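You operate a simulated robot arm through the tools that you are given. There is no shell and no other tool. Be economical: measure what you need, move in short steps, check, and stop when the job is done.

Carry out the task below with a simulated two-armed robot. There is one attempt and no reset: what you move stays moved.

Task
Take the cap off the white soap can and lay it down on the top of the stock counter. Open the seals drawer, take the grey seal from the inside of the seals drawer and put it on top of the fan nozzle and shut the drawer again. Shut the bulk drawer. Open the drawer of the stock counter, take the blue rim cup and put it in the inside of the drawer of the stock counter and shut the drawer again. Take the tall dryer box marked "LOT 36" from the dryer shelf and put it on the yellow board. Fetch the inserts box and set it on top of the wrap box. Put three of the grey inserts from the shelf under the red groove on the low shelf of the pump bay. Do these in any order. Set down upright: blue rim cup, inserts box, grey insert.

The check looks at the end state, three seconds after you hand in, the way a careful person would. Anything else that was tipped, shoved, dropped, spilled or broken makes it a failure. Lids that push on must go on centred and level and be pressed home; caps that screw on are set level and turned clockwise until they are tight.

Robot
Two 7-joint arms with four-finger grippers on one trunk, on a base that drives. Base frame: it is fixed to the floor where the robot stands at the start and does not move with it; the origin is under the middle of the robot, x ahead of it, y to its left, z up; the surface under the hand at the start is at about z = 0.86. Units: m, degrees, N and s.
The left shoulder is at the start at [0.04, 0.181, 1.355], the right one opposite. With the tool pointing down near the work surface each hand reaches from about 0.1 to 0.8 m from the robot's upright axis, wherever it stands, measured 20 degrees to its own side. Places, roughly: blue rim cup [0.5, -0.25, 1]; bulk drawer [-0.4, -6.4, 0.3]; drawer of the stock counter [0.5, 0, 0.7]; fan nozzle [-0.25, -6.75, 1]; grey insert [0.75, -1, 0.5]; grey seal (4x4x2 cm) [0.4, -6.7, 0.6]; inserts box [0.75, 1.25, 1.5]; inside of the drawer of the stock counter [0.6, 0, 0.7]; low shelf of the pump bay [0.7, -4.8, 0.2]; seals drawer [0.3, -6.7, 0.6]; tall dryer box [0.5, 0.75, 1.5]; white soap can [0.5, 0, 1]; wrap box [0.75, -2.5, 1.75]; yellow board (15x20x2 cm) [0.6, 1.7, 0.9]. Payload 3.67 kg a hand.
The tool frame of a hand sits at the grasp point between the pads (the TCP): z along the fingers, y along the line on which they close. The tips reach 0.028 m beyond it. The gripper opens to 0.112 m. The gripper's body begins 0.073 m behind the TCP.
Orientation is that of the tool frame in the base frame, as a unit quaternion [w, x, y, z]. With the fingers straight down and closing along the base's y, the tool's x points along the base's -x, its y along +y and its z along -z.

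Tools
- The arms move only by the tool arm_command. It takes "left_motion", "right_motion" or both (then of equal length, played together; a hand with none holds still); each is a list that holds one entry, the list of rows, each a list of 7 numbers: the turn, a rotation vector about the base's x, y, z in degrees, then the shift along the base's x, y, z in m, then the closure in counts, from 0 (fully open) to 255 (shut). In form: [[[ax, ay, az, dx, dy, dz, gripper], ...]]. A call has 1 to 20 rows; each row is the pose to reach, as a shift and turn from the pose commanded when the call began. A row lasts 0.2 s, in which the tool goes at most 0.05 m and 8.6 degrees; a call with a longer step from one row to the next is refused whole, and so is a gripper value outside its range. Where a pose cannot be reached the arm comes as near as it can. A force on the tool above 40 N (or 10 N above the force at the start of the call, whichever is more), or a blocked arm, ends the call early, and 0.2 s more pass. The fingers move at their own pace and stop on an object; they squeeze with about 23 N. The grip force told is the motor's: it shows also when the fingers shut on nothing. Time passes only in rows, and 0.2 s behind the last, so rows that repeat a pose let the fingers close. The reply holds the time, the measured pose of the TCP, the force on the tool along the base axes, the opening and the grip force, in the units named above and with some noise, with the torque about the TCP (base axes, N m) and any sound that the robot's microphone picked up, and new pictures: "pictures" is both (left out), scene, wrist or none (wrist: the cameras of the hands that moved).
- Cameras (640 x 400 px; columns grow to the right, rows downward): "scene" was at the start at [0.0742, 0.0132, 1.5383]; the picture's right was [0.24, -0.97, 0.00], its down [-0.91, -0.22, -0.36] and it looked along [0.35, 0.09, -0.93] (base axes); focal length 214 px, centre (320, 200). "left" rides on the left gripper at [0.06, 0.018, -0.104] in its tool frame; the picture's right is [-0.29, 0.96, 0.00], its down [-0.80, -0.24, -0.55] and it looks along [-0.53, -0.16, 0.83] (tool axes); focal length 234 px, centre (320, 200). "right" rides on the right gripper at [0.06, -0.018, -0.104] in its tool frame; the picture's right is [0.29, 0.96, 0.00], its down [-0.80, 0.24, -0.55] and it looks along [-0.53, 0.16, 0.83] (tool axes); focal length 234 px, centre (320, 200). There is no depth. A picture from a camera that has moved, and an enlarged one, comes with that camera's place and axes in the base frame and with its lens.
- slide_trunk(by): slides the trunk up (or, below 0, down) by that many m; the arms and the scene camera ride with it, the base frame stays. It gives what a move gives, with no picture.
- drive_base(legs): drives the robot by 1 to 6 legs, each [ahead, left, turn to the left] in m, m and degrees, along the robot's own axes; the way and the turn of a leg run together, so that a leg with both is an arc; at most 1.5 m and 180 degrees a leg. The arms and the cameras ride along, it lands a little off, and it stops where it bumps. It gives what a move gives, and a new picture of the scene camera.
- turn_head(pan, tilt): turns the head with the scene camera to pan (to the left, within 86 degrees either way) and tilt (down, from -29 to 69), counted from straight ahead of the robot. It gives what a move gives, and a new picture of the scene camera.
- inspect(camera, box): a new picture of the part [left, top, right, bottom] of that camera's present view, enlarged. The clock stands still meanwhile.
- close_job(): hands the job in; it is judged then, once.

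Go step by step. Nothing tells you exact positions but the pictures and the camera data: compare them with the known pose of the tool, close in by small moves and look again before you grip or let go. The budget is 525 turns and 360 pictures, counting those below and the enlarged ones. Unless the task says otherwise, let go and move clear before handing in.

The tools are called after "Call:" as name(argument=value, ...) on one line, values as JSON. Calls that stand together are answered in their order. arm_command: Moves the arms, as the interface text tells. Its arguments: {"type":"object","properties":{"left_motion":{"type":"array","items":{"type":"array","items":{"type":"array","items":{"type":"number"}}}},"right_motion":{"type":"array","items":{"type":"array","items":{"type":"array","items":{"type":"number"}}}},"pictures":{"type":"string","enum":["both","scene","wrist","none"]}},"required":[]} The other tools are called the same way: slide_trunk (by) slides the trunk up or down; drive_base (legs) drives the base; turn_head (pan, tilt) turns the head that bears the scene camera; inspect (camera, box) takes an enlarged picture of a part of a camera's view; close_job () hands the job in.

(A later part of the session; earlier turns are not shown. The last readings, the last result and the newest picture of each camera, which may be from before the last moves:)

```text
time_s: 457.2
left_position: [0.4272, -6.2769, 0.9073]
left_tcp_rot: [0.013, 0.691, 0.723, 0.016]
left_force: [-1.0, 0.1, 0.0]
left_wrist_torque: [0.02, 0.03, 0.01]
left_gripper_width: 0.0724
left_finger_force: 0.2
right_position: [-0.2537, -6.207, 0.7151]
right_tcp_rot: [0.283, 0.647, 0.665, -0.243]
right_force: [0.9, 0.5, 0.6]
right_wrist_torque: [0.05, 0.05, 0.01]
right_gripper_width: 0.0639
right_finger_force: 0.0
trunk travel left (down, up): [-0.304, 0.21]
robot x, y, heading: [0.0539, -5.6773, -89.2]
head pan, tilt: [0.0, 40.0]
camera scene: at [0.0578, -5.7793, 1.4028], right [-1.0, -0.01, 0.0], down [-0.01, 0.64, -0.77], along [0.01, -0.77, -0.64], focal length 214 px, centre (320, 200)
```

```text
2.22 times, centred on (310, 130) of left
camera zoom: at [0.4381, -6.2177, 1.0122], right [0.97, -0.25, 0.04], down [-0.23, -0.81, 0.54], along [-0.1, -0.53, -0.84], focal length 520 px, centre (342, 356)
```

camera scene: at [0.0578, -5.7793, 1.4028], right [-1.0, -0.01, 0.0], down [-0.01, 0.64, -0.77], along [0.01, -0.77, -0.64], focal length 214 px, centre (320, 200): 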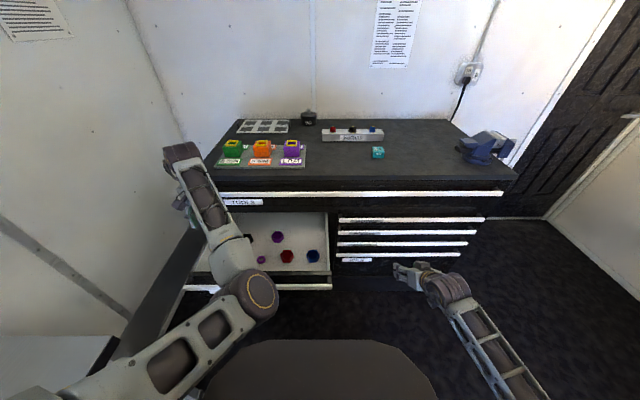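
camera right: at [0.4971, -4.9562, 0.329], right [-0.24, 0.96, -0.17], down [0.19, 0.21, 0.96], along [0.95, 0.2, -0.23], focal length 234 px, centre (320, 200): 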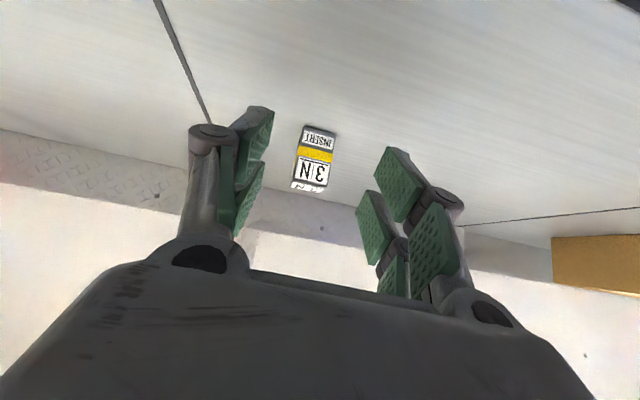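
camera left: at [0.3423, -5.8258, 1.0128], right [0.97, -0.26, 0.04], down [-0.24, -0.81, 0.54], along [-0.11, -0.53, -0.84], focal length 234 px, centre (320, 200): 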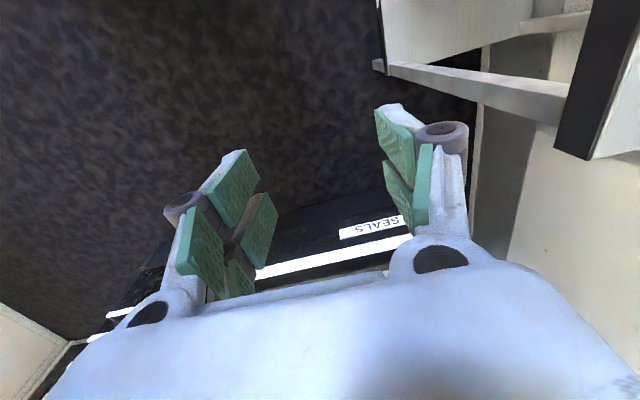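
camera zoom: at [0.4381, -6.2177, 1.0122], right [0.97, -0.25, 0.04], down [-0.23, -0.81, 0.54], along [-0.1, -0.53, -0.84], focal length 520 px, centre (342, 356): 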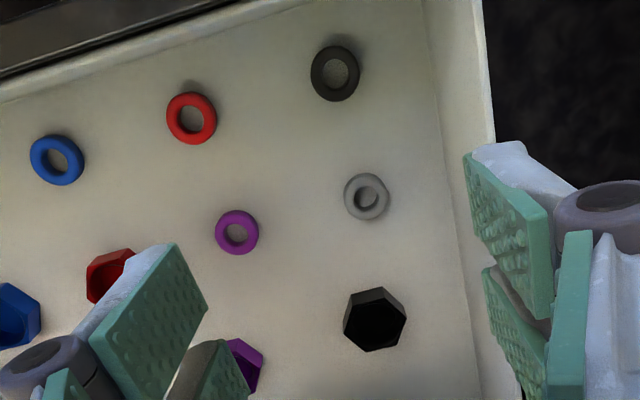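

The grey ring is at about (0.444, −6.335). I move over it with a narrower opening and descend halfway.

Call:
arm_command(left_motion=[[[0, 0, 0, 0.008, -0.03, -0.01, 130], [0, 0, 0, 0.017, -0.058, -0.03, 130], [0, 0, 0, 0.017, -0.058, -0.07, 130], [0, 0, 0, 0.017, -0.058, -0.11, 130], [0, 0, 0, 0.017, -0.058, -0.15, 130]]], pictures="wrist")

```text
time_s: 458.4
left_position: [0.4461, -6.3357, 0.7558]
left_tcp_rot: [0.013, 0.691, 0.723, 0.017]
left_force: [-0.1, -0.3, -0.4]
left_wrist_torque: [0.01, 0.02, 0.01]
left_gripper_width: 0.0548
left_finger_force: 0.1
right_position: [-0.2529, -6.2064, 0.7158]
right_tcp_rot: [0.282, 0.647, 0.666, -0.244]
right_force: [-0.4, 0.1, 0.2]
right_wrist_torque: [0.02, 0.0, 0.02]
right_gripper_width: 0.0637
right_finger_force: 0.0
trunk travel left (down, up): [-0.304, 0.21]
robot x, y, heading: [0.0579, -5.6744, -89.6]
head pan, tilt: [0.0, 40.0]
camera left: at [0.4548, -6.2758, 0.8616], right [0.97, -0.25, 0.04], down [-0.23, -0.81, 0.54], along [-0.1, -0.53, -0.84], focal length 234 px, centre (320, 200)
```

left: 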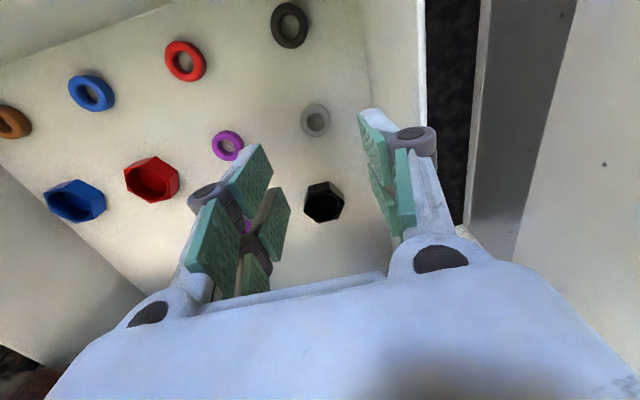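

Triangulated: seal centre (0.4447, −6.339, ~0.60). I descend around it and close.

Call:
arm_command(left_motion=[[[0, 0, 0, -0.001, -0.003, -0.04, 130], [0, 0, 0, -0.001, -0.003, -0.08, 130], [0, 0, 0, -0.001, -0.003, -0.11, 130], [0, 0, 0, -0.001, -0.003, -0.128, 130]]], pictures="wrist")

```text
time_s: 459.4
left_position: [0.4446, -6.3389, 0.6284]
left_tcp_rot: [0.013, 0.692, 0.722, 0.017]
left_force: [0.9, 0.0, 0.8]
left_wrist_torque: [-0.01, 0.01, -0.02]
left_gripper_width: 0.0548
left_finger_force: 0.2
right_position: [-0.2537, -6.2056, 0.7162]
right_tcp_rot: [0.284, 0.647, 0.665, -0.243]
right_force: [0.1, -0.1, -0.5]
right_wrist_torque: [0.0, 0.0, 0.0]
right_gripper_width: 0.0636
right_finger_force: 0.1
trunk travel left (down, up): [-0.304, 0.21]
robot x, y, heading: [0.0575, -5.6723, -89.7]
head pan, tilt: [0.0, 40.0]
camera left: at [0.4535, -6.2793, 0.7339], right [0.97, -0.25, 0.04], down [-0.23, -0.81, 0.54], along [-0.1, -0.53, -0.84], focal length 234 px, centre (320, 200)
```

left: 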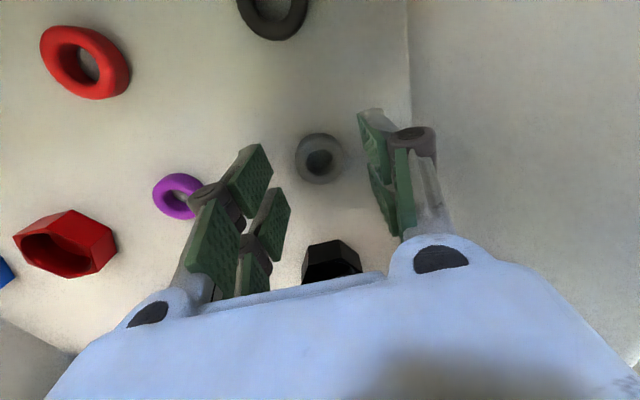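

Call:
arm_command(left_motion=[[[0, 0, 0, 0.001, 0.003, -0.005, 130], [0, 0, 0, 0.001, 0.003, -0.009, 130], [0, 0, 0, 0.001, 0.003, -0.009, 170], [0, 0, 0, 0.001, 0.003, -0.009, 200], [0, 0, 0, 0.001, 0.003, -0.009, 220], [0, 0, 0, 0.001, 0.003, -0.009, 220]]], pictures="wrist")

```text
time_s: 460.8
left_position: [0.444, -6.3358, 0.6194]
left_tcp_rot: [0.013, 0.691, 0.722, 0.017]
left_force: [0.1, 0.5, 0.0]
left_wrist_torque: [0.02, -0.02, -0.03]
left_gripper_width: 0.0152
left_finger_force: 0.0
right_position: [-0.2545, -6.2064, 0.7162]
right_tcp_rot: [0.283, 0.647, 0.665, -0.242]
right_force: [-0.7, -0.2, -0.3]
right_wrist_torque: [-0.03, 0.01, 0.01]
right_gripper_width: 0.0637
right_finger_force: 0.0
trunk travel left (down, up): [-0.304, 0.21]
robot x, y, heading: [0.0515, -5.676, -89.4]
head pan, tilt: [0.0, 40.0]
camera left: at [0.4544, -6.2759, 0.7256], right [0.97, -0.25, 0.04], down [-0.23, -0.81, 0.54], along [-0.1, -0.53, -0.84], focal length 234 px, centre (320, 200)
```

left: 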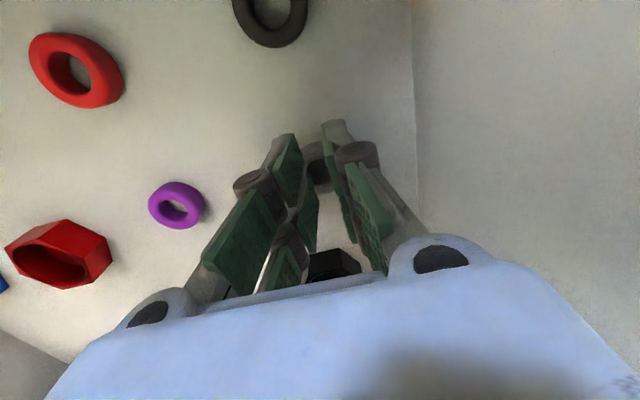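

The fingers closed above the ring: the drawer floor is lower. I reopen and look from here.

Call:
arm_command(left_motion=[[[0, 0, 0, 0, 0, 0.005, 180], [0, 0, 0, 0, 0, 0.005, 130], [0, 0, 0, 0, -0.006, 0.0, 130], [0, 0, 0, 0, -0.01, -0.008, 130], [0, 0, 0, 0, -0.01, -0.015, 130]]], pictures="wrist")

```text
time_s: 462.0
left_position: [0.4439, -6.3448, 0.6052]
left_tcp_rot: [0.013, 0.691, 0.722, 0.017]
left_force: [-0.7, -0.3, -0.2]
left_wrist_torque: [-0.02, 0.01, 0.0]
left_gripper_width: 0.0549
left_finger_force: 0.1
right_position: [-0.2546, -6.2065, 0.7177]
right_tcp_rot: [0.283, 0.647, 0.665, -0.244]
right_force: [-0.7, 0.3, -0.4]
right_wrist_torque: [-0.03, 0.0, 0.01]
right_gripper_width: 0.0635
right_finger_force: 0.1
trunk travel left (down, up): [-0.304, 0.21]
robot x, y, heading: [0.054, -5.6762, -89.6]
head pan, tilt: [0.0, 40.0]
camera left: at [0.4541, -6.2858, 0.7104], right [0.97, -0.25, 0.04], down [-0.23, -0.81, 0.54], along [-0.1, -0.53, -0.84], focal length 234 px, centre (320, 200)
```

left: 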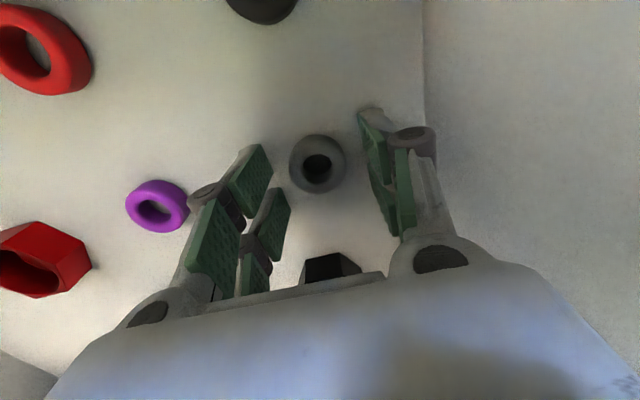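

Call:
arm_command(left_motion=[[[0, 0, 0, 0, 0, -0.004, 130], [0, 0, 0, 0, 0, -0.008, 130], [0, 0, 0, 0, 0, -0.011, 130], [0, 0, 0, 0, 0, -0.011, 165], [0, 0, 0, 0, 0, -0.011, 190], [0, 0, 0, 0, 0, -0.011, 210], [0, 0, 0, 0, 0, -0.011, 210]]], pictures="wrist")

```text
time_s: 463.6
left_position: [0.4453, -6.3451, 0.5938]
left_tcp_rot: [0.013, 0.691, 0.722, 0.017]
left_force: [0.3, -0.6, 1.4]
left_wrist_torque: [-0.05, 0.0, 0.02]
left_gripper_width: 0.0336
left_finger_force: 23.6
right_position: [-0.2541, -6.2061, 0.7171]
right_tcp_rot: [0.283, 0.647, 0.665, -0.244]
right_force: [0.5, 0.3, 0.3]
right_wrist_torque: [-0.02, 0.01, 0.01]
right_gripper_width: 0.064
right_finger_force: 0.0
trunk travel left (down, up): [-0.304, 0.21]
robot x, y, heading: [0.0532, -5.6749, -89.4]
head pan, tilt: [0.0, 40.0]
camera left: at [0.4541, -6.2856, 0.6997], right [0.97, -0.25, 0.04], down [-0.23, -0.81, 0.54], along [-0.1, -0.53, -0.84], focal length 234 px, centre (320, 200)
```

left: 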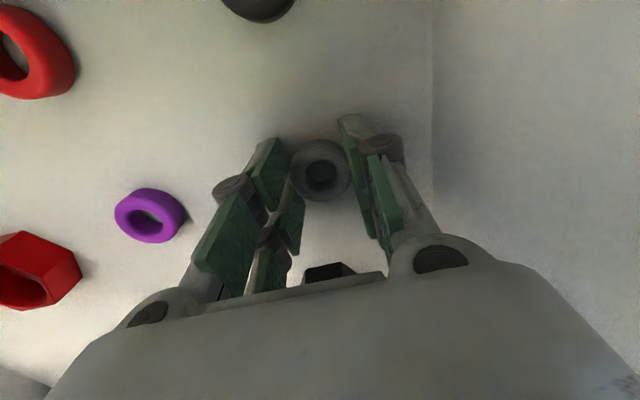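

Grey seal gripped (3.4 cm). I lift it with the arm and trunk.

Call:
arm_command(left_motion=[[[0, 0, 0, 0, 0, 0.03, 215], [0, 0, 0, 0, 0, 0.07, 215], [0, 0, 0, 0, 0, 0.11, 215], [0, 0, 0, 0, 0, 0.15, 215], [0, 0, 0, 0, 0.01, 0.19, 215], [0, 0, 0, 0, 0.02, 0.23, 215], [0, 0, 0, 0, 0.03, 0.26, 215]]], pictures="wrist")

Call:
slide_trunk(by=0.19)

```text
time_s: 465.2
left_position: [0.4405, -6.3136, 0.8519]
left_tcp_rot: [0.011, 0.694, 0.72, 0.015]
left_force: [-4.2, 0.5, -1.9]
left_wrist_torque: [-0.02, -0.35, -0.03]
left_gripper_width: 0.0341
left_finger_force: 23.2
right_position: [-0.2557, -6.2056, 0.7171]
right_tcp_rot: [0.283, 0.647, 0.665, -0.244]
right_force: [-0.2, 0.7, -0.4]
right_wrist_torque: [-0.03, 0.0, -0.04]
right_gripper_width: 0.0639
right_finger_force: 0.2
trunk travel left (down, up): [-0.304, 0.21]
robot x, y, heading: [0.0584, -5.6706, -89.3]
head pan, tilt: [0.0, 40.0]
camera left: at [0.4521, -6.2548, 0.9583], right [0.97, -0.25, 0.03], down [-0.23, -0.81, 0.54], along [-0.11, -0.53, -0.84], focal length 234 px, centre (320, 200)
```

left: 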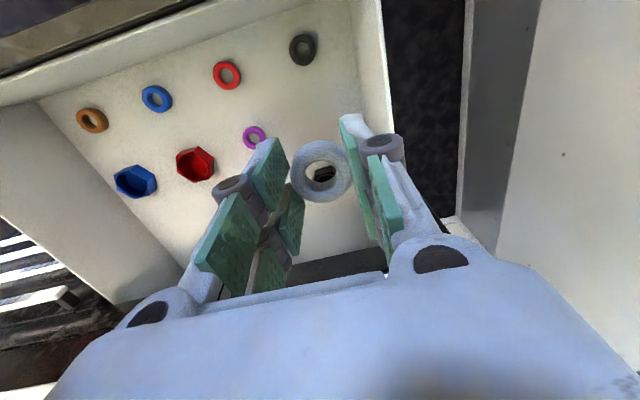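

```text
time_s: 467.2
left_position: [0.4452, -6.3133, 1.0446]
left_tcp_rot: [0.013, 0.691, 0.723, 0.017]
left_force: [0.0, 0.1, -0.8]
left_wrist_torque: [-0.01, -0.03, 0.03]
left_gripper_width: 0.0339
left_finger_force: 23.4
right_position: [-0.2544, -6.2065, 0.9063]
right_tcp_rot: [0.282, 0.647, 0.665, -0.243]
right_force: [-0.5, 0.1, -0.3]
right_wrist_torque: [0.02, -0.02, 0.0]
right_gripper_width: 0.0638
right_finger_force: 0.0
trunk travel left (down, up): [-0.494, 0.02]
robot x, y, heading: [0.0577, -5.6746, -89.6]
head pan, tilt: [0.0, 40.0]
```

Seal is held well. I move right 0.645 m to line up with the nozzle, then forward partway.

Call:
drive_base(legs=[[0, -0.645, -0.4], [0.22, 0, 0]])

Call:
inspect(camera="left", box=[0, 0, 640, 400])

Call:
inspect(camera="scene", box=[120, 120, 320, 260])

```text
time_s: 472.2
left_position: [-0.2015, -6.5377, 1.0457]
left_tcp_rot: [0.013, 0.693, 0.72, 0.016]
left_force: [-0.2, -0.7, -0.1]
left_wrist_torque: [0.01, 0.0, -0.02]
left_gripper_width: 0.0336
left_finger_force: 22.8
right_position: [-0.9021, -6.4252, 0.9068]
right_tcp_rot: [0.282, 0.649, 0.663, -0.245]
right_force: [-0.3, 1.0, -0.1]
right_wrist_torque: [0.0, 0.03, -0.01]
right_gripper_width: 0.0637
right_finger_force: 0.0
trunk travel left (down, up): [-0.494, 0.02]
robot x, y, heading: [-0.5851, -5.8959, -90.0]
head pan, tilt: [0.0, 40.0]
camera scene: at [-0.5878, -6.0002, 1.5935], right [-1.0, 0.0, 0.0], down [0.0, 0.64, -0.77], along [0.0, -0.77, -0.64], focal length 214 px, centre (320, 200)
```

scene: 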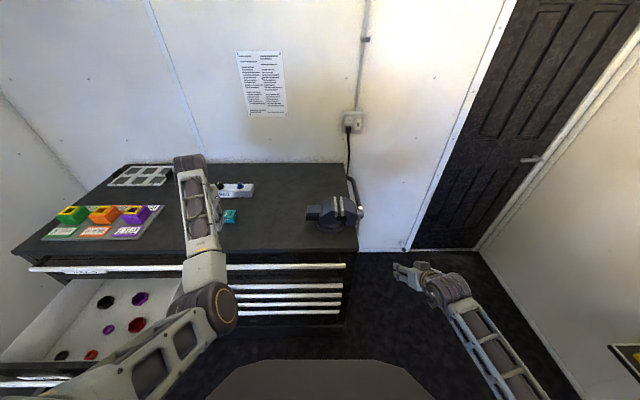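

```text
1.00 times, centred on (320, 200) of left (not enlarged: the box is as wide or as high as the picture)
camera zoom: at [-0.1924, -6.4784, 1.1506], right [0.97, -0.25, 0.04], down [-0.23, -0.81, 0.54], along [-0.1, -0.53, -0.84], focal length 234 px, centre (320, 200)
```

zoom: 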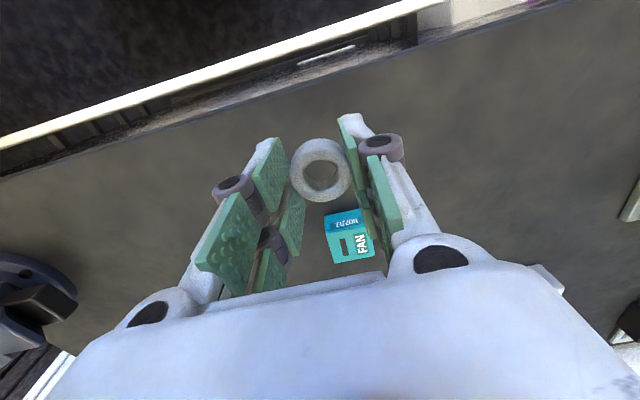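

```text
2.86 times, centred on (220, 190) of scene
camera zoom: at [-0.5878, -6.0002, 1.5935], right [-1.0, 0.0, 0.0], down [0.0, 0.64, -0.77], along [0.0, -0.77, -0.64], focal length 613 px, centre (606, 229)
```

zoom: 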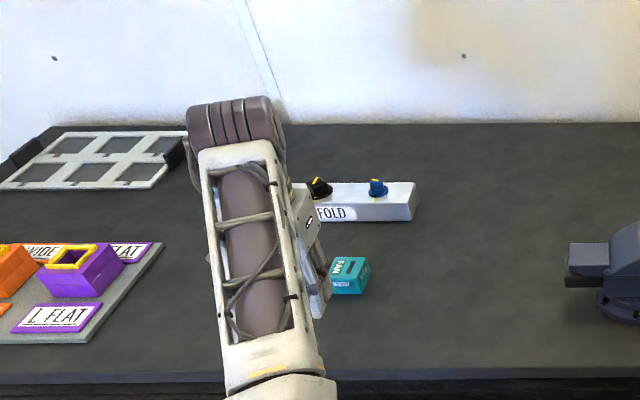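

Nozzle top centre ≈(−0.199, −6.669). I drive forward 13 cm and check.

Call:
drive_base(legs=[[0.131, 0, 0]])

Call:
inspect(camera="left", box=[0, 0, 640, 400])

Call:
inspect(camera="scene", box=[120, 120, 320, 260])

```text
time_s: 473.6
left_position: [-0.2028, -6.6673, 1.0447]
left_tcp_rot: [0.013, 0.693, 0.72, 0.016]
left_force: [0.2, 0.2, -0.1]
left_wrist_torque: [-0.03, 0.02, 0.05]
left_gripper_width: 0.0334
left_finger_force: 22.9
right_position: [-0.9011, -6.5549, 0.908]
right_tcp_rot: [0.283, 0.649, 0.663, -0.244]
right_force: [0.4, 0.3, -0.1]
right_wrist_torque: [0.01, 0.0, 0.0]
right_gripper_width: 0.0637
right_finger_force: 0.1
trunk travel left (down, up): [-0.494, 0.02]
robot x, y, heading: [-0.5896, -6.031, -90.0]
head pan, tilt: [0.0, 40.0]
camera scene: at [-0.5874, -6.1299, 1.5935], right [-1.0, 0.0, 0.0], down [0.0, 0.64, -0.77], along [0.0, -0.77, -0.64], focal length 214 px, centre (320, 200)
```

scene: 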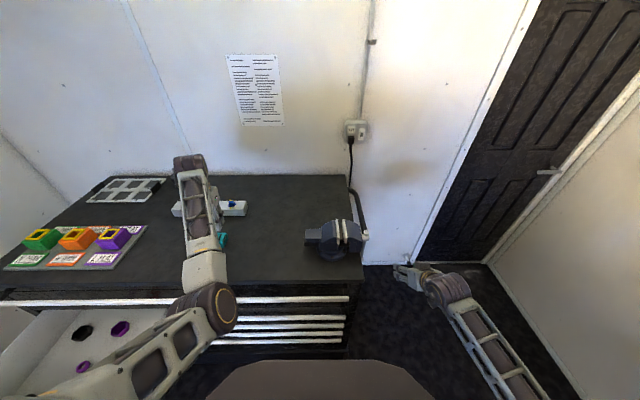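

```text
1.00 times, centred on (320, 200) of left (not enlarged: the box is as wide or as high as the picture)
camera zoom: at [-0.1922, -6.6083, 1.1507], right [0.97, -0.25, 0.04], down [-0.23, -0.81, 0.54], along [-0.1, -0.53, -0.84], focal length 234 px, centre (320, 200)
```

zoom: 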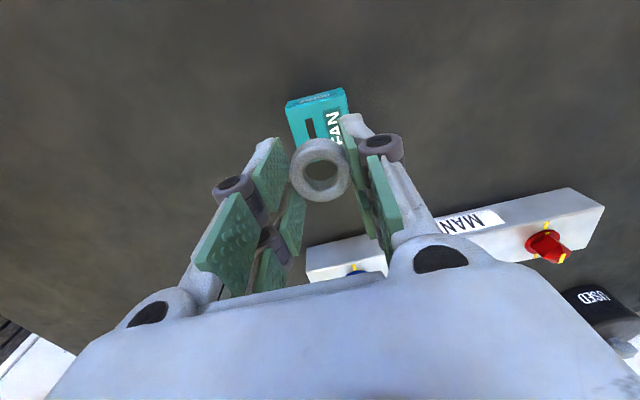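

```text
2.86 times, centred on (220, 190) of scene
camera zoom: at [-0.5874, -6.1299, 1.5935], right [-1.0, 0.0, 0.0], down [0.0, 0.64, -0.77], along [0.0, -0.77, -0.64], focal length 613 px, centre (606, 229)
```

zoom: 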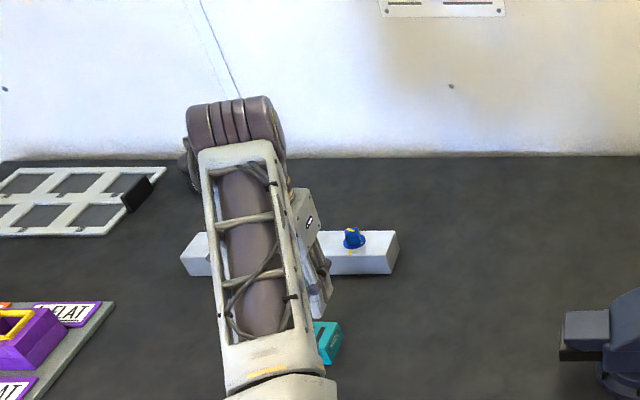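

Nozzle top centre refined to (−0.195, −6.663, 0.966). I correct by a few millimetres and lower to just above.

Call:
arm_command(left_motion=[[[0, 0, 0, 0.003, 0.002, -0.01, 215], [0, 0, 0, 0.0065, 0.004, -0.025, 215], [0, 0, 0, 0.0065, 0.004, -0.036, 215]]], pictures="wrist")

Call:
inspect(camera="left", box=[240, 80, 400, 220])

```text
time_s: 474.4
left_position: [-0.1962, -6.6661, 1.0086]
left_tcp_rot: [0.014, 0.694, 0.72, 0.017]
left_force: [-1.2, 0.4, -0.6]
left_wrist_torque: [0.0, 0.02, 0.01]
left_gripper_width: 0.0332
left_finger_force: 23.0
right_position: [-0.901, -6.5561, 0.9064]
right_tcp_rot: [0.282, 0.649, 0.663, -0.244]
right_force: [-0.2, -0.3, -0.1]
right_wrist_torque: [-0.01, -0.01, 0.0]
right_gripper_width: 0.0635
right_finger_force: 0.0
trunk travel left (down, up): [-0.494, 0.02]
robot x, y, heading: [-0.588, -6.0236, -89.6]
head pan, tilt: [0.0, 40.0]
camera left: at [-0.1858, -6.6059, 1.1138], right [0.97, -0.25, 0.04], down [-0.23, -0.81, 0.54], along [-0.11, -0.53, -0.84], focal length 234 px, centre (320, 200)
```

left: 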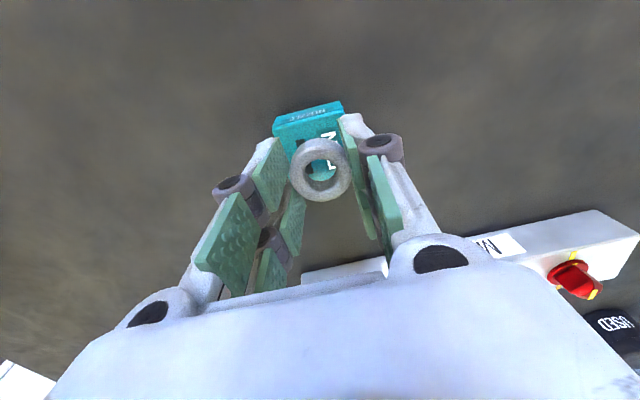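

```text
2.86 times, centred on (320, 150) of left
camera zoom: at [-0.1858, -6.6059, 1.1138], right [0.97, -0.25, 0.04], down [-0.23, -0.81, 0.54], along [-0.11, -0.53, -0.84], focal length 669 px, centre (320, 343)
```

zoom: 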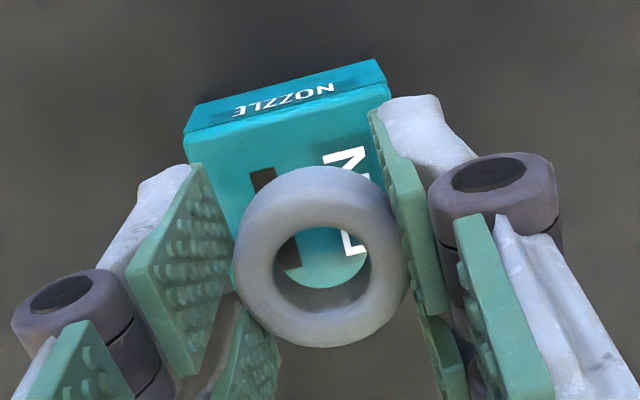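

Call:
arm_command(left_motion=[[[0, 0, 0, 0, 0.003, -0.003, 215], [0, 0, 0, 0, 0.004, -0.006, 215], [0, 0, 0, 0, 0.004, -0.008, 215]]], pictures="none")

Call:
arm_command(left_motion=[[[0, 0, 0, 0, 0, -0.002, 215], [0, 0, 0, 0, 0, -0.004, 215]]], pictures="none")

Call:
inspect(camera="left", box=[240, 80, 400, 220])

```text
time_s: 475.1
left_position: [-0.1964, -6.6601, 1.0017]
left_tcp_rot: [0.013, 0.694, 0.719, 0.016]
left_force: [0.0, 0.0, -0.3]
left_wrist_torque: [0.0, -0.01, 0.0]
left_gripper_width: 0.0332
left_finger_force: 22.6
right_position: [-0.9017, -6.5553, 0.9073]
right_tcp_rot: [0.282, 0.649, 0.663, -0.244]
right_force: [-0.5, 0.3, 0.6]
right_wrist_torque: [0.0, -0.01, -0.01]
right_gripper_width: 0.0635
right_finger_force: 0.0
trunk travel left (down, up): [-0.494, 0.02]
robot x, y, heading: [-0.5889, -6.0254, -89.8]
head pan, tilt: [0.0, 40.0]
```

```text
time_s: 475.8
left_position: [-0.1946, -6.6602, 0.9966]
left_tcp_rot: [0.012, 0.693, 0.72, 0.017]
left_force: [-0.1, -0.1, -1.1]
left_wrist_torque: [0.01, 0.01, -0.01]
left_gripper_width: 0.0334
left_finger_force: 23.3
right_position: [-0.9, -6.5548, 0.9072]
right_tcp_rot: [0.282, 0.649, 0.663, -0.245]
right_force: [0.5, -0.8, -0.3]
right_wrist_torque: [-0.01, 0.0, 0.0]
right_gripper_width: 0.0635
right_finger_force: 0.0
trunk travel left (down, up): [-0.494, 0.02]
robot x, y, heading: [-0.5883, -6.0234, -90.0]
head pan, tilt: [0.0, 40.0]
```

```text
2.86 times, centred on (320, 150) of left
camera zoom: at [-0.1857, -6.601, 1.1022], right [0.97, -0.25, 0.04], down [-0.23, -0.81, 0.54], along [-0.1, -0.53, -0.84], focal length 669 px, centre (320, 343)
```

zoom: 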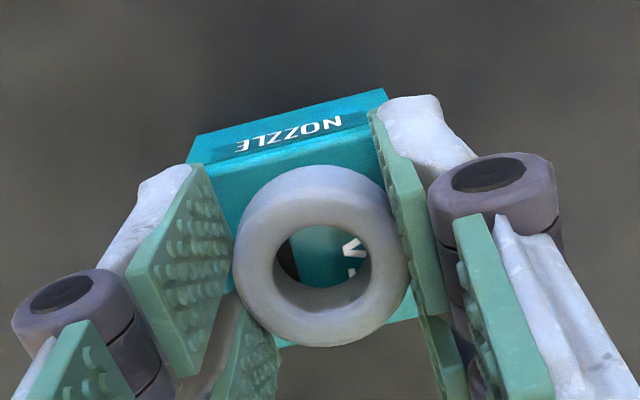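

Ring and nozzle are concentric within ~3 mm. I continue lowering to contact.

Call:
arm_command(left_motion=[[[0, 0, 0, -0.002, 0.001, -0.002, 215], [0, 0, 0, -0.002, 0.001, -0.004, 215], [0, 0, 0, -0.002, 0.001, -0.006, 215]]], pictures="none")

Call:
arm_command(left_motion=[[[0, 0, 0, 0, 0, -0.002, 215], [0, 0, 0, 0, 0, -0.004, 215]]], pictures="none")

Call:
inspect(camera="left", box=[240, 80, 400, 220])

```text
time_s: 476.6
left_position: [-0.1973, -6.6599, 0.9944]
left_tcp_rot: [0.014, 0.694, 0.72, 0.015]
left_force: [0.8, -0.2, 14.8]
left_wrist_torque: [-0.02, 0.12, 0.0]
left_gripper_width: 0.0335
left_finger_force: 23.0
right_position: [-0.9016, -6.5551, 0.9069]
right_tcp_rot: [0.282, 0.649, 0.663, -0.245]
right_force: [-0.2, -0.1, 0.3]
right_wrist_torque: [-0.01, 0.01, -0.01]
right_gripper_width: 0.0636
right_finger_force: 0.1
trunk travel left (down, up): [-0.494, 0.02]
robot x, y, heading: [-0.5868, -6.0233, -89.8]
head pan, tilt: [0.0, 40.0]
```

```text
time_s: 477.1
left_position: [-0.1987, -6.6596, 0.9928]
left_tcp_rot: [0.017, 0.694, 0.72, 0.014]
left_force: [4.1, -5.2, 34.8]
left_wrist_torque: [-0.24, -0.15, 0.01]
left_gripper_width: 0.0338
left_finger_force: 22.7
right_position: [-0.9025, -6.554, 0.909]
right_tcp_rot: [0.283, 0.649, 0.663, -0.245]
right_force: [0.1, -0.7, 0.4]
right_wrist_torque: [-0.02, 0.01, 0.01]
right_gripper_width: 0.0636
right_finger_force: 0.1
trunk travel left (down, up): [-0.494, 0.02]
robot x, y, heading: [-0.5894, -6.0254, -90.2]
head pan, tilt: [0.0, 40.0]
```

```text
2.86 times, centred on (320, 150) of left
camera zoom: at [-0.1886, -6.5989, 1.097], right [0.97, -0.25, 0.04], down [-0.23, -0.8, 0.55], along [-0.1, -0.54, -0.84], focal length 669 px, centre (320, 343)
```

zoom: 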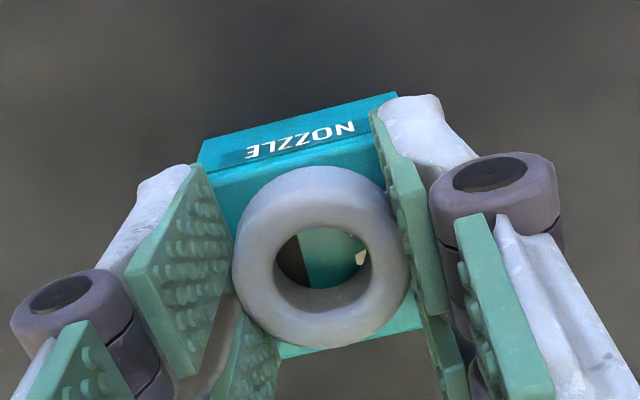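

Contact. I ease up slightly, open and lift away.

Call:
arm_command(left_motion=[[[0, 0, 0, 0, 0, 0.002, 215], [0, 0, 0, 0, 0, 0.002, 195], [0, 0, 0, 0, 0, 0.002, 175], [0, 0, 0, 0, 0, 0.002, 160], [0, 0, 0, 0, 0, 0.002, 150], [0, 0, 0, 0, 0, 0.01, 150], [0, 0, 0, 0, 0, 0.03, 150], [0, 0, 0, 0, 0, 0.06, 150], [0, 0, 0, 0, 0, 0.09, 150]]], pictures="wrist")

Call:
inspect(camera="scene", box=[150, 160, 310, 270])

```text
time_s: 479.1
left_position: [-0.2001, -6.66, 1.0781]
left_tcp_rot: [0.014, 0.694, 0.72, 0.017]
left_force: [-0.7, 0.1, -0.4]
left_wrist_torque: [0.0, -0.03, -0.01]
left_gripper_width: 0.0462
left_finger_force: 0.1
right_position: [-0.9027, -6.5559, 0.9063]
right_tcp_rot: [0.282, 0.649, 0.663, -0.244]
right_force: [0.7, 0.8, -0.4]
right_wrist_torque: [0.0, -0.03, 0.02]
right_gripper_width: 0.0638
right_finger_force: 0.0
trunk travel left (down, up): [-0.494, 0.02]
robot x, y, heading: [-0.5851, -6.0257, -90.1]
head pan, tilt: [0.0, 40.0]
camera left: at [-0.1901, -6.6003, 1.183], right [0.97, -0.25, 0.04], down [-0.23, -0.81, 0.54], along [-0.1, -0.53, -0.84], focal length 234 px, centre (320, 200)
```

left: 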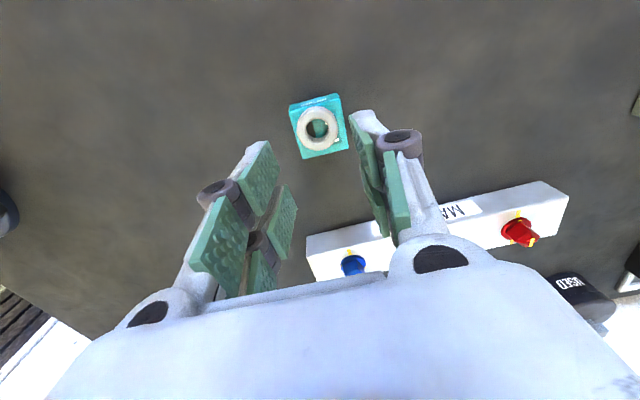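

```text
3.64 times, centred on (230, 215) of scene
camera zoom: at [-0.5898, -6.1312, 1.5934], right [-1.0, 0.0, 0.0], down [0.0, 0.64, -0.77], along [0.0, -0.77, -0.64], focal length 780 px, centre (647, 146)
```

zoom: 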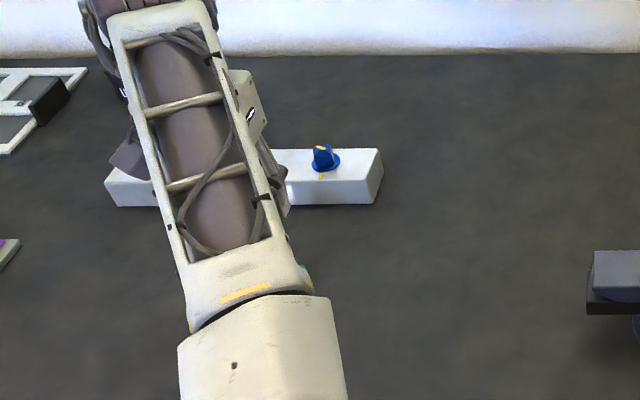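

The grey seal sits centred on the fan nozzle. Now I back off, pitch the left hand to 45° with closed fingers, and line up with the seals drawer's front.

Call:
drive_base(legs=[[-0.65, 0, 0]])

Call:
arm_command(left_motion=[[[-7.5, 0, 0, 0, 0, -0.03, 200], [-15, 0, 0, 0, 0, -0.06, 255], [-22.5, 0, 0, 0, 0, -0.09, 255], [-30, 0, 0, 0, 0, -0.12, 255], [-37.5, 0, 0, 0, 0, -0.15, 255], [-45, 0, 0, 0, 0, -0.18, 255]]], pictures="scene")

Call:
inspect(camera="scene", box=[180, 80, 340, 180])

```text
time_s: 482.9
left_position: [-0.1992, -6.0121, 1.0769]
left_tcp_rot: [0.013, 0.693, 0.721, 0.016]
left_force: [-0.2, -0.6, 0.3]
left_wrist_torque: [-0.02, 0.0, -0.02]
left_gripper_width: 0.0461
left_finger_force: 0.1
right_position: [-0.9006, -5.9092, 0.9065]
right_tcp_rot: [0.282, 0.649, 0.663, -0.245]
right_force: [0.4, -0.1, -0.6]
right_wrist_torque: [-0.03, -0.02, -0.03]
right_gripper_width: 0.0639
right_finger_force: 0.1
trunk travel left (down, up): [-0.494, 0.02]
robot x, y, heading: [-0.5862, -5.3764, -90.1]
head pan, tilt: [0.0, 40.0]
camera scene: at [-0.5885, -5.4844, 1.5934], right [-1.0, 0.0, 0.0], down [0.0, 0.64, -0.77], along [0.0, -0.77, -0.64], focal length 214 px, centre (320, 200)
```

scene: 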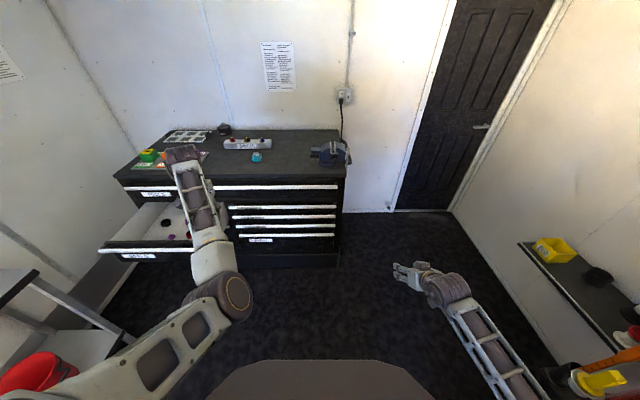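

```text
time_s: 484.2
left_position: [-0.2028, -6.0117, 0.8977]
left_tcp_rot: [0.277, 0.636, 0.671, -0.263]
left_force: [0.0, -0.8, 0.6]
left_wrist_torque: [0.03, 0.02, -0.04]
left_gripper_width: 0.0
left_finger_force: 22.6
right_position: [-0.9023, -5.9084, 0.9068]
right_tcp_rot: [0.282, 0.649, 0.663, -0.244]
right_force: [0.0, 0.9, -0.8]
right_wrist_torque: [-0.03, -0.02, 0.0]
right_gripper_width: 0.0638
right_finger_force: 0.1
trunk travel left (down, up): [-0.494, 0.02]
robot x, y, heading: [-0.5844, -5.3801, -89.9]
head pan, tilt: [0.0, 40.0]
camera scene: at [-0.5891, -5.4828, 1.5935], right [-1.0, 0.0, 0.0], down [0.0, 0.64, -0.77], along [0.0, -0.77, -0.64], focal length 214 px, centre (320, 200)
```

scene: 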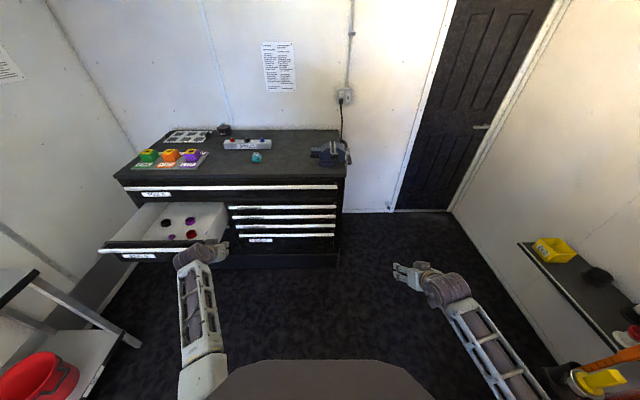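

```text
4.00 times, centred on (260, 130) of scene
camera zoom: at [-0.5891, -5.4828, 1.5935], right [-1.0, 0.0, 0.0], down [0.0, 0.64, -0.77], along [0.0, -0.77, -0.64], focal length 858 px, centre (560, 480)
```

zoom: 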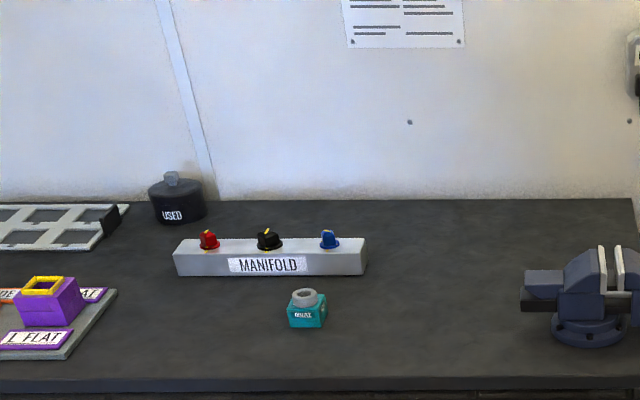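

Seal on nozzle confirmed. I move left to the drawer's centre and lower the trunk so the closed fingers face the drawer front.

Call:
drive_base(legs=[[0, 0.478, 0]])

Call:
slide_trunk(by=-0.24)

Call:
drive_base(legs=[[0.3, 0, 0]])

```text
time_s: 487.2
left_position: [0.2786, -6.0087, 0.8973]
left_tcp_rot: [0.278, 0.635, 0.673, -0.26]
left_force: [-0.1, 0.4, 0.4]
left_wrist_torque: [0.0, -0.02, 0.02]
left_gripper_width: 0.0
left_finger_force: 23.5
right_position: [-0.4241, -5.9068, 0.9067]
right_tcp_rot: [0.283, 0.648, 0.664, -0.244]
right_force: [-0.1, 0.1, 0.5]
right_wrist_torque: [-0.01, 0.0, 0.03]
right_gripper_width: 0.0637
right_finger_force: 0.1
trunk travel left (down, up): [-0.494, 0.02]
robot x, y, heading: [-0.1114, -5.376, -89.7]
head pan, tilt: [0.0, 40.0]
camera scene: at [-0.1124, -5.4819, 1.5934], right [-1.0, -0.01, 0.0], down [0.0, 0.64, -0.77], along [0.0, -0.77, -0.64], focal length 214 px, centre (320, 200)
```

scene: 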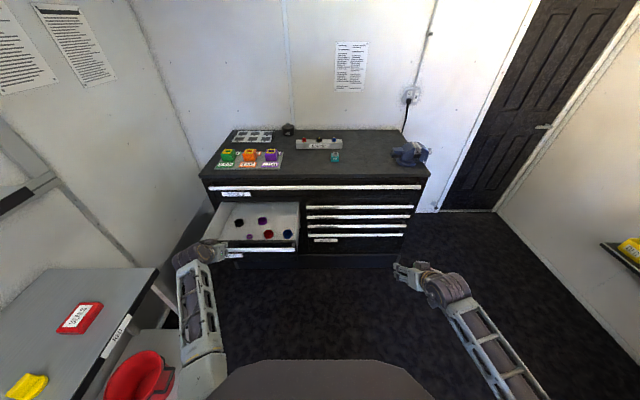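

```text
time_s: 489.7
left_position: [0.2781, -6.0152, 0.6774]
left_tcp_rot: [0.281, 0.632, 0.672, -0.265]
left_force: [-0.5, -0.2, -0.2]
left_wrist_torque: [0.01, 0.0, -0.04]
left_gripper_width: 0.0
left_finger_force: 22.8
right_position: [-0.4247, -5.9085, 0.6822]
right_tcp_rot: [0.282, 0.648, 0.664, -0.244]
right_force: [-1.3, -0.2, 0.5]
right_wrist_torque: [0.03, -0.01, 0.0]
right_gripper_width: 0.0638
right_finger_force: 0.0
trunk travel left (down, up): [-0.254, 0.26]
robot x, y, heading: [-0.1097, -5.3762, -89.9]
head pan, tilt: [0.0, 40.0]
```

```text
time_s: 491.7
left_position: [0.2825, -6.3263, 0.6935]
left_tcp_rot: [0.293, 0.628, 0.667, -0.272]
left_force: [-0.4, 2.4, -1.4]
left_wrist_torque: [0.03, -0.03, -0.07]
left_gripper_width: 0.0004
left_finger_force: 22.7
right_position: [-0.421, -6.2054, 0.6782]
right_tcp_rot: [0.283, 0.647, 0.664, -0.244]
right_force: [0.2, 0.1, -1.0]
right_wrist_torque: [0.03, 0.0, 0.0]
right_gripper_width: 0.0636
right_finger_force: 0.0
trunk travel left (down, up): [-0.254, 0.26]
robot x, y, heading: [-0.1098, -5.6733, -89.5]
head pan, tilt: [0.0, 40.0]
camera scene: at [-0.1103, -5.7783, 1.3645], right [-1.0, -0.01, 0.0], down [0.0, 0.64, -0.77], along [0.0, -0.77, -0.64], focal length 214 px, centre (320, 200)
```

scene: 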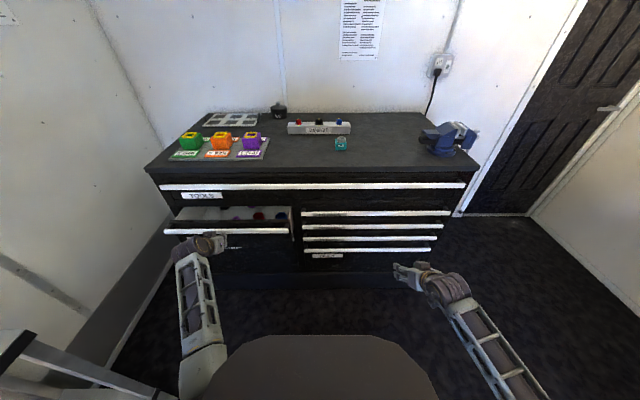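

Call:
drive_base(legs=[[0.1, 0, 0]])

Call:
inspect(camera="left", box=[0, 0, 640, 400])

```text
time_s: 493.0
left_position: [0.2833, -6.423, 0.6922]
left_tcp_rot: [0.283, 0.633, 0.668, -0.272]
left_force: [-4.5, 8.0, -4.6]
left_wrist_torque: [0.13, -0.07, -0.2]
left_gripper_width: 0.0
left_finger_force: 35.7
right_position: [-0.4216, -6.2982, 0.6782]
right_tcp_rot: [0.283, 0.647, 0.664, -0.246]
right_force: [0.6, -0.1, -0.2]
right_wrist_torque: [-0.03, -0.01, 0.01]
right_gripper_width: 0.0636
right_finger_force: 0.1
trunk travel left (down, up): [-0.254, 0.26]
robot x, y, heading: [-0.1094, -5.7653, -89.6]
head pan, tilt: [0.0, 40.0]
stopped in leg 1: the force on the tool passed its limit at 130 N (the readings are from after the stop); the commanded pose is now the measured one
camera scene: at [-0.11, -5.8701, 1.3628], right [-1.0, -0.01, 0.0], down [0.0, 0.64, -0.77], along [0.01, -0.77, -0.64], focal length 214 px, centre (320, 200)
```

scene: 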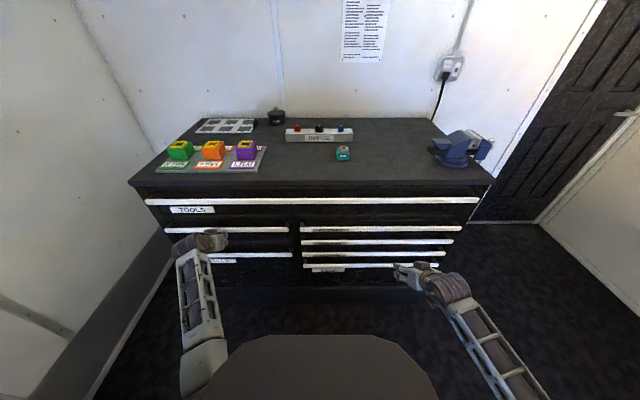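

```text
1.00 times, centred on (320, 200) of left (not enlarged: the box is as wide or as high as the picture)
camera zoom: at [0.2939, -6.3069, 0.7223], right [0.97, -0.15, 0.2], down [-0.23, -0.16, 0.96], along [-0.11, -0.98, -0.19], focal length 234 px, centre (320, 200)
```

zoom: 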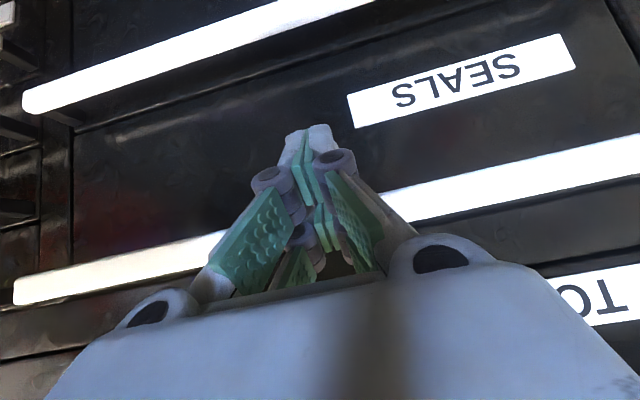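

It stopped firmly. I back off and check that the drawer is flush.

Call:
drive_base(legs=[[-0.35, 0, 0]])

Call:
inspect(camera="scene", box=[170, 110, 430, 270])

```text
time_s: 495.3
left_position: [0.2828, -6.0923, 0.7184]
left_tcp_rot: [0.299, 0.627, 0.661, -0.284]
left_force: [0.3, 0.7, -0.4]
left_wrist_torque: [0.02, 0.0, 0.02]
left_gripper_width: 0.0003
left_finger_force: 35.5
right_position: [-0.4245, -5.9482, 0.6766]
right_tcp_rot: [0.283, 0.648, 0.663, -0.246]
right_force: [-0.6, -0.9, 1.2]
right_wrist_torque: [-0.01, 0.0, 0.01]
right_gripper_width: 0.0639
right_finger_force: 0.1
trunk travel left (down, up): [-0.254, 0.26]
robot x, y, heading: [-0.112, -5.417, -89.4]
head pan, tilt: [0.0, 40.0]
camera scene: at [-0.1119, -5.5214, 1.3606], right [-1.0, 0.0, 0.0], down [0.0, 0.64, -0.77], along [0.0, -0.77, -0.64], focal length 214 px, centre (320, 200)
```

scene: 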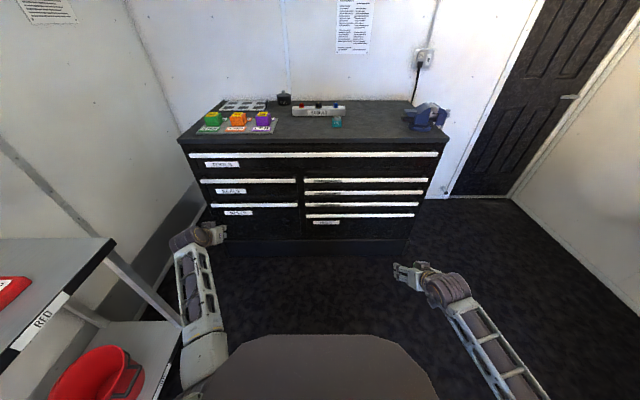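

```text
2.46 times, centred on (300, 190) of scene
camera zoom: at [-0.1119, -5.5214, 1.3606], right [-1.0, 0.0, 0.0], down [0.0, 0.64, -0.77], along [0.0, -0.77, -0.64], focal length 528 px, centre (369, 225)
```

zoom: 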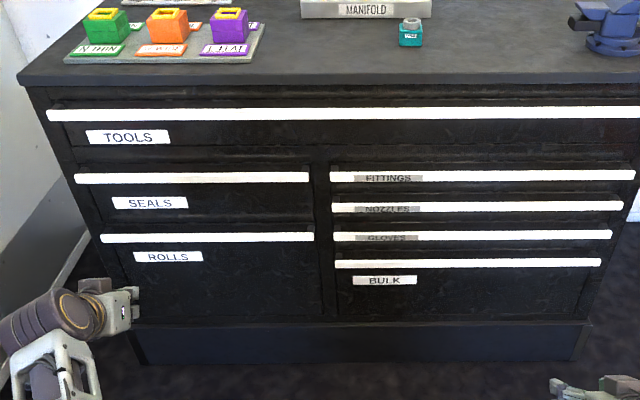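

Both drawers are flush and the seal is on the nozzle. As a last check I want to compare the small yellow-levered device on the stock counter with an early picture, so I drive back to the same viewpoint.

Call:
drive_base(legs=[[-0.2, -0.5, 0], [0, 0, 89.4], [0, 1.5, 0], [0, 1.5, 0], [0, 1.5, 0], [0, 0.7, 0]])

Call:
slide_trunk(by=0.021)

Call:
turn_head(pan=0, tilt=45)

```text
time_s: 527.9
left_position: [0.1448, 0.3759, 0.766]
left_tcp_rot: [0.449, -0.021, 0.893, 0.014]
left_force: [-0.9, -0.1, -0.4]
left_wrist_torque: [0.0, 0.0, -0.03]
left_gripper_width: 0.0001
left_finger_force: 35.3
right_position: [-0.0324, -0.3386, 0.6673]
right_tcp_rot: [0.374, -0.009, 0.927, 0.026]
right_force: [-0.1, -0.4, -0.4]
right_wrist_torque: [-0.01, -0.01, 0.0]
right_gripper_width: 0.0639
right_finger_force: 0.1
trunk travel left (down, up): [-0.254, 0.26]
robot x, y, heading: [-0.5666, -0.022, -0.1]
head pan, tilt: [0.0, 40.0]
camera scene: at [-0.4588, -0.0229, 1.3539], right [0.0, -1.0, 0.0], down [-0.64, 0.0, -0.77], along [0.77, 0.0, -0.64], focal length 214 px, centre (320, 200)
```

scene: 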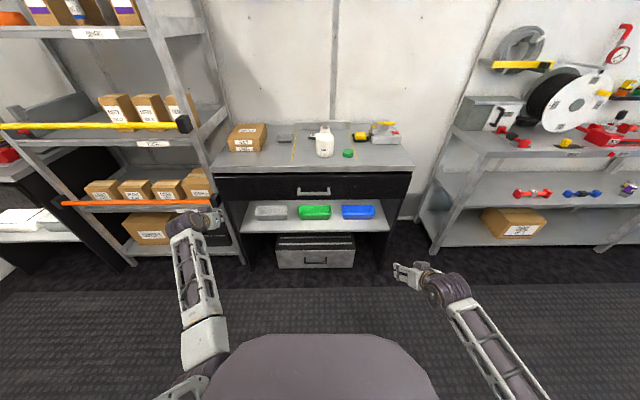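

```text
time_s: 528.5
left_position: [0.1437, 0.3746, 0.7838]
left_tcp_rot: [0.448, -0.022, 0.894, 0.015]
left_force: [-0.4, -0.2, -0.6]
left_wrist_torque: [0.02, 0.0, 0.04]
left_gripper_width: 0.0001
left_finger_force: 35.8
right_position: [-0.0344, -0.34, 0.6876]
right_tcp_rot: [0.373, -0.008, 0.927, 0.025]
right_force: [0.4, -1.8, -0.3]
right_wrist_torque: [0.0, -0.03, -0.01]
right_gripper_width: 0.0639
right_finger_force: 0.0
trunk travel left (down, up): [-0.275, 0.239]
robot x, y, heading: [-0.5626, -0.0183, 0.2]
head pan, tilt: [0.0, 40.0]
```

```text
time_s: 529.2
left_position: [0.1455, 0.3763, 0.7848]
left_tcp_rot: [0.449, -0.022, 0.893, 0.015]
left_force: [0.0, -1.1, -0.5]
left_wrist_torque: [0.03, 0.0, 0.01]
left_gripper_width: 0.0002
left_finger_force: 35.5
right_position: [-0.0339, -0.3387, 0.6878]
right_tcp_rot: [0.373, -0.008, 0.928, 0.026]
right_force: [0.4, -0.7, -0.6]
right_wrist_torque: [-0.05, 0.02, 0.01]
right_gripper_width: 0.0635
right_finger_force: 0.0
trunk travel left (down, up): [-0.275, 0.239]
robot x, y, heading: [-0.5665, -0.0273, 0.1]
head pan, tilt: [0.0, 45.0]
camera scene: at [-0.462, -0.0236, 1.3669], right [0.0, -1.0, 0.0], down [-0.71, 0.0, -0.71], along [0.71, 0.0, -0.71], focal length 214 px, centre (320, 200)
```

scene: 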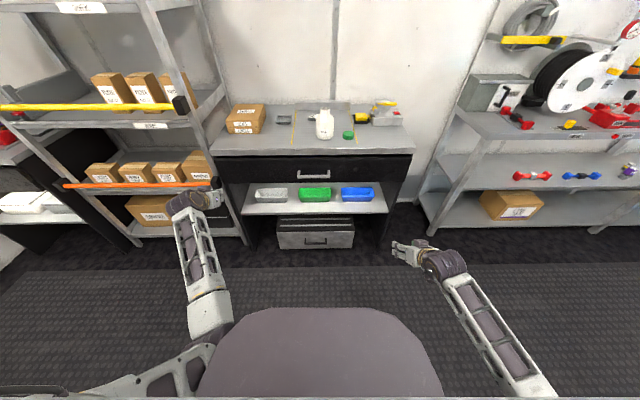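

Call:
inspect(camera="scene", box=[200, 85, 440, 235])

Call:
inspect(camera="scene", box=[340, 90, 420, 140])

```text
2.67 times, centred on (320, 160) of scene
camera zoom: at [-0.462, -0.0236, 1.3669], right [0.0, -1.0, 0.0], down [-0.71, 0.0, -0.71], along [0.71, 0.0, -0.71], focal length 572 px, centre (320, 307)
```

zoom: 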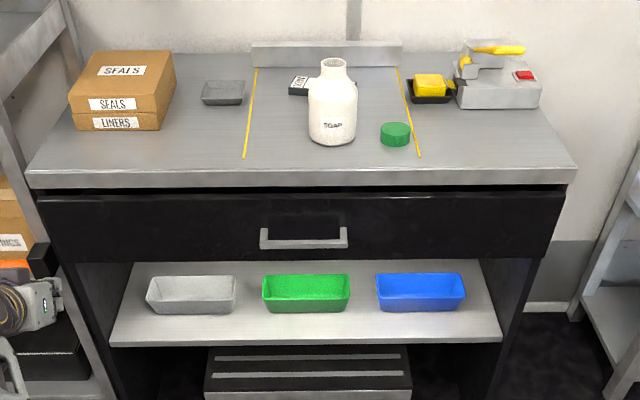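

```text
8.00 times, centred on (380, 115) of scene
camera zoom: at [-0.462, -0.0236, 1.3669], right [0.0, -1.0, 0.0], down [-0.71, 0.0, -0.71], along [0.71, 0.0, -0.71], focal length 1716 px, centre (-160, 880)
```

zoom: 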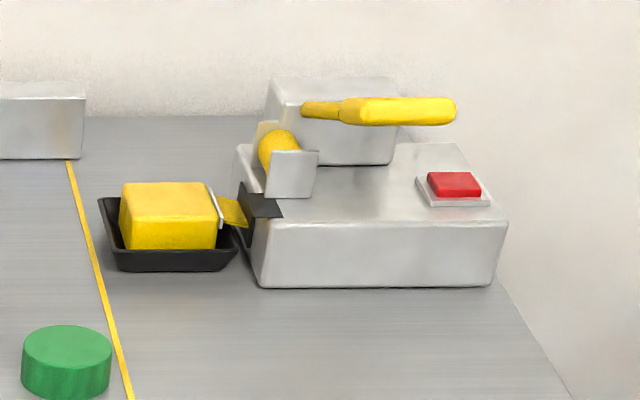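

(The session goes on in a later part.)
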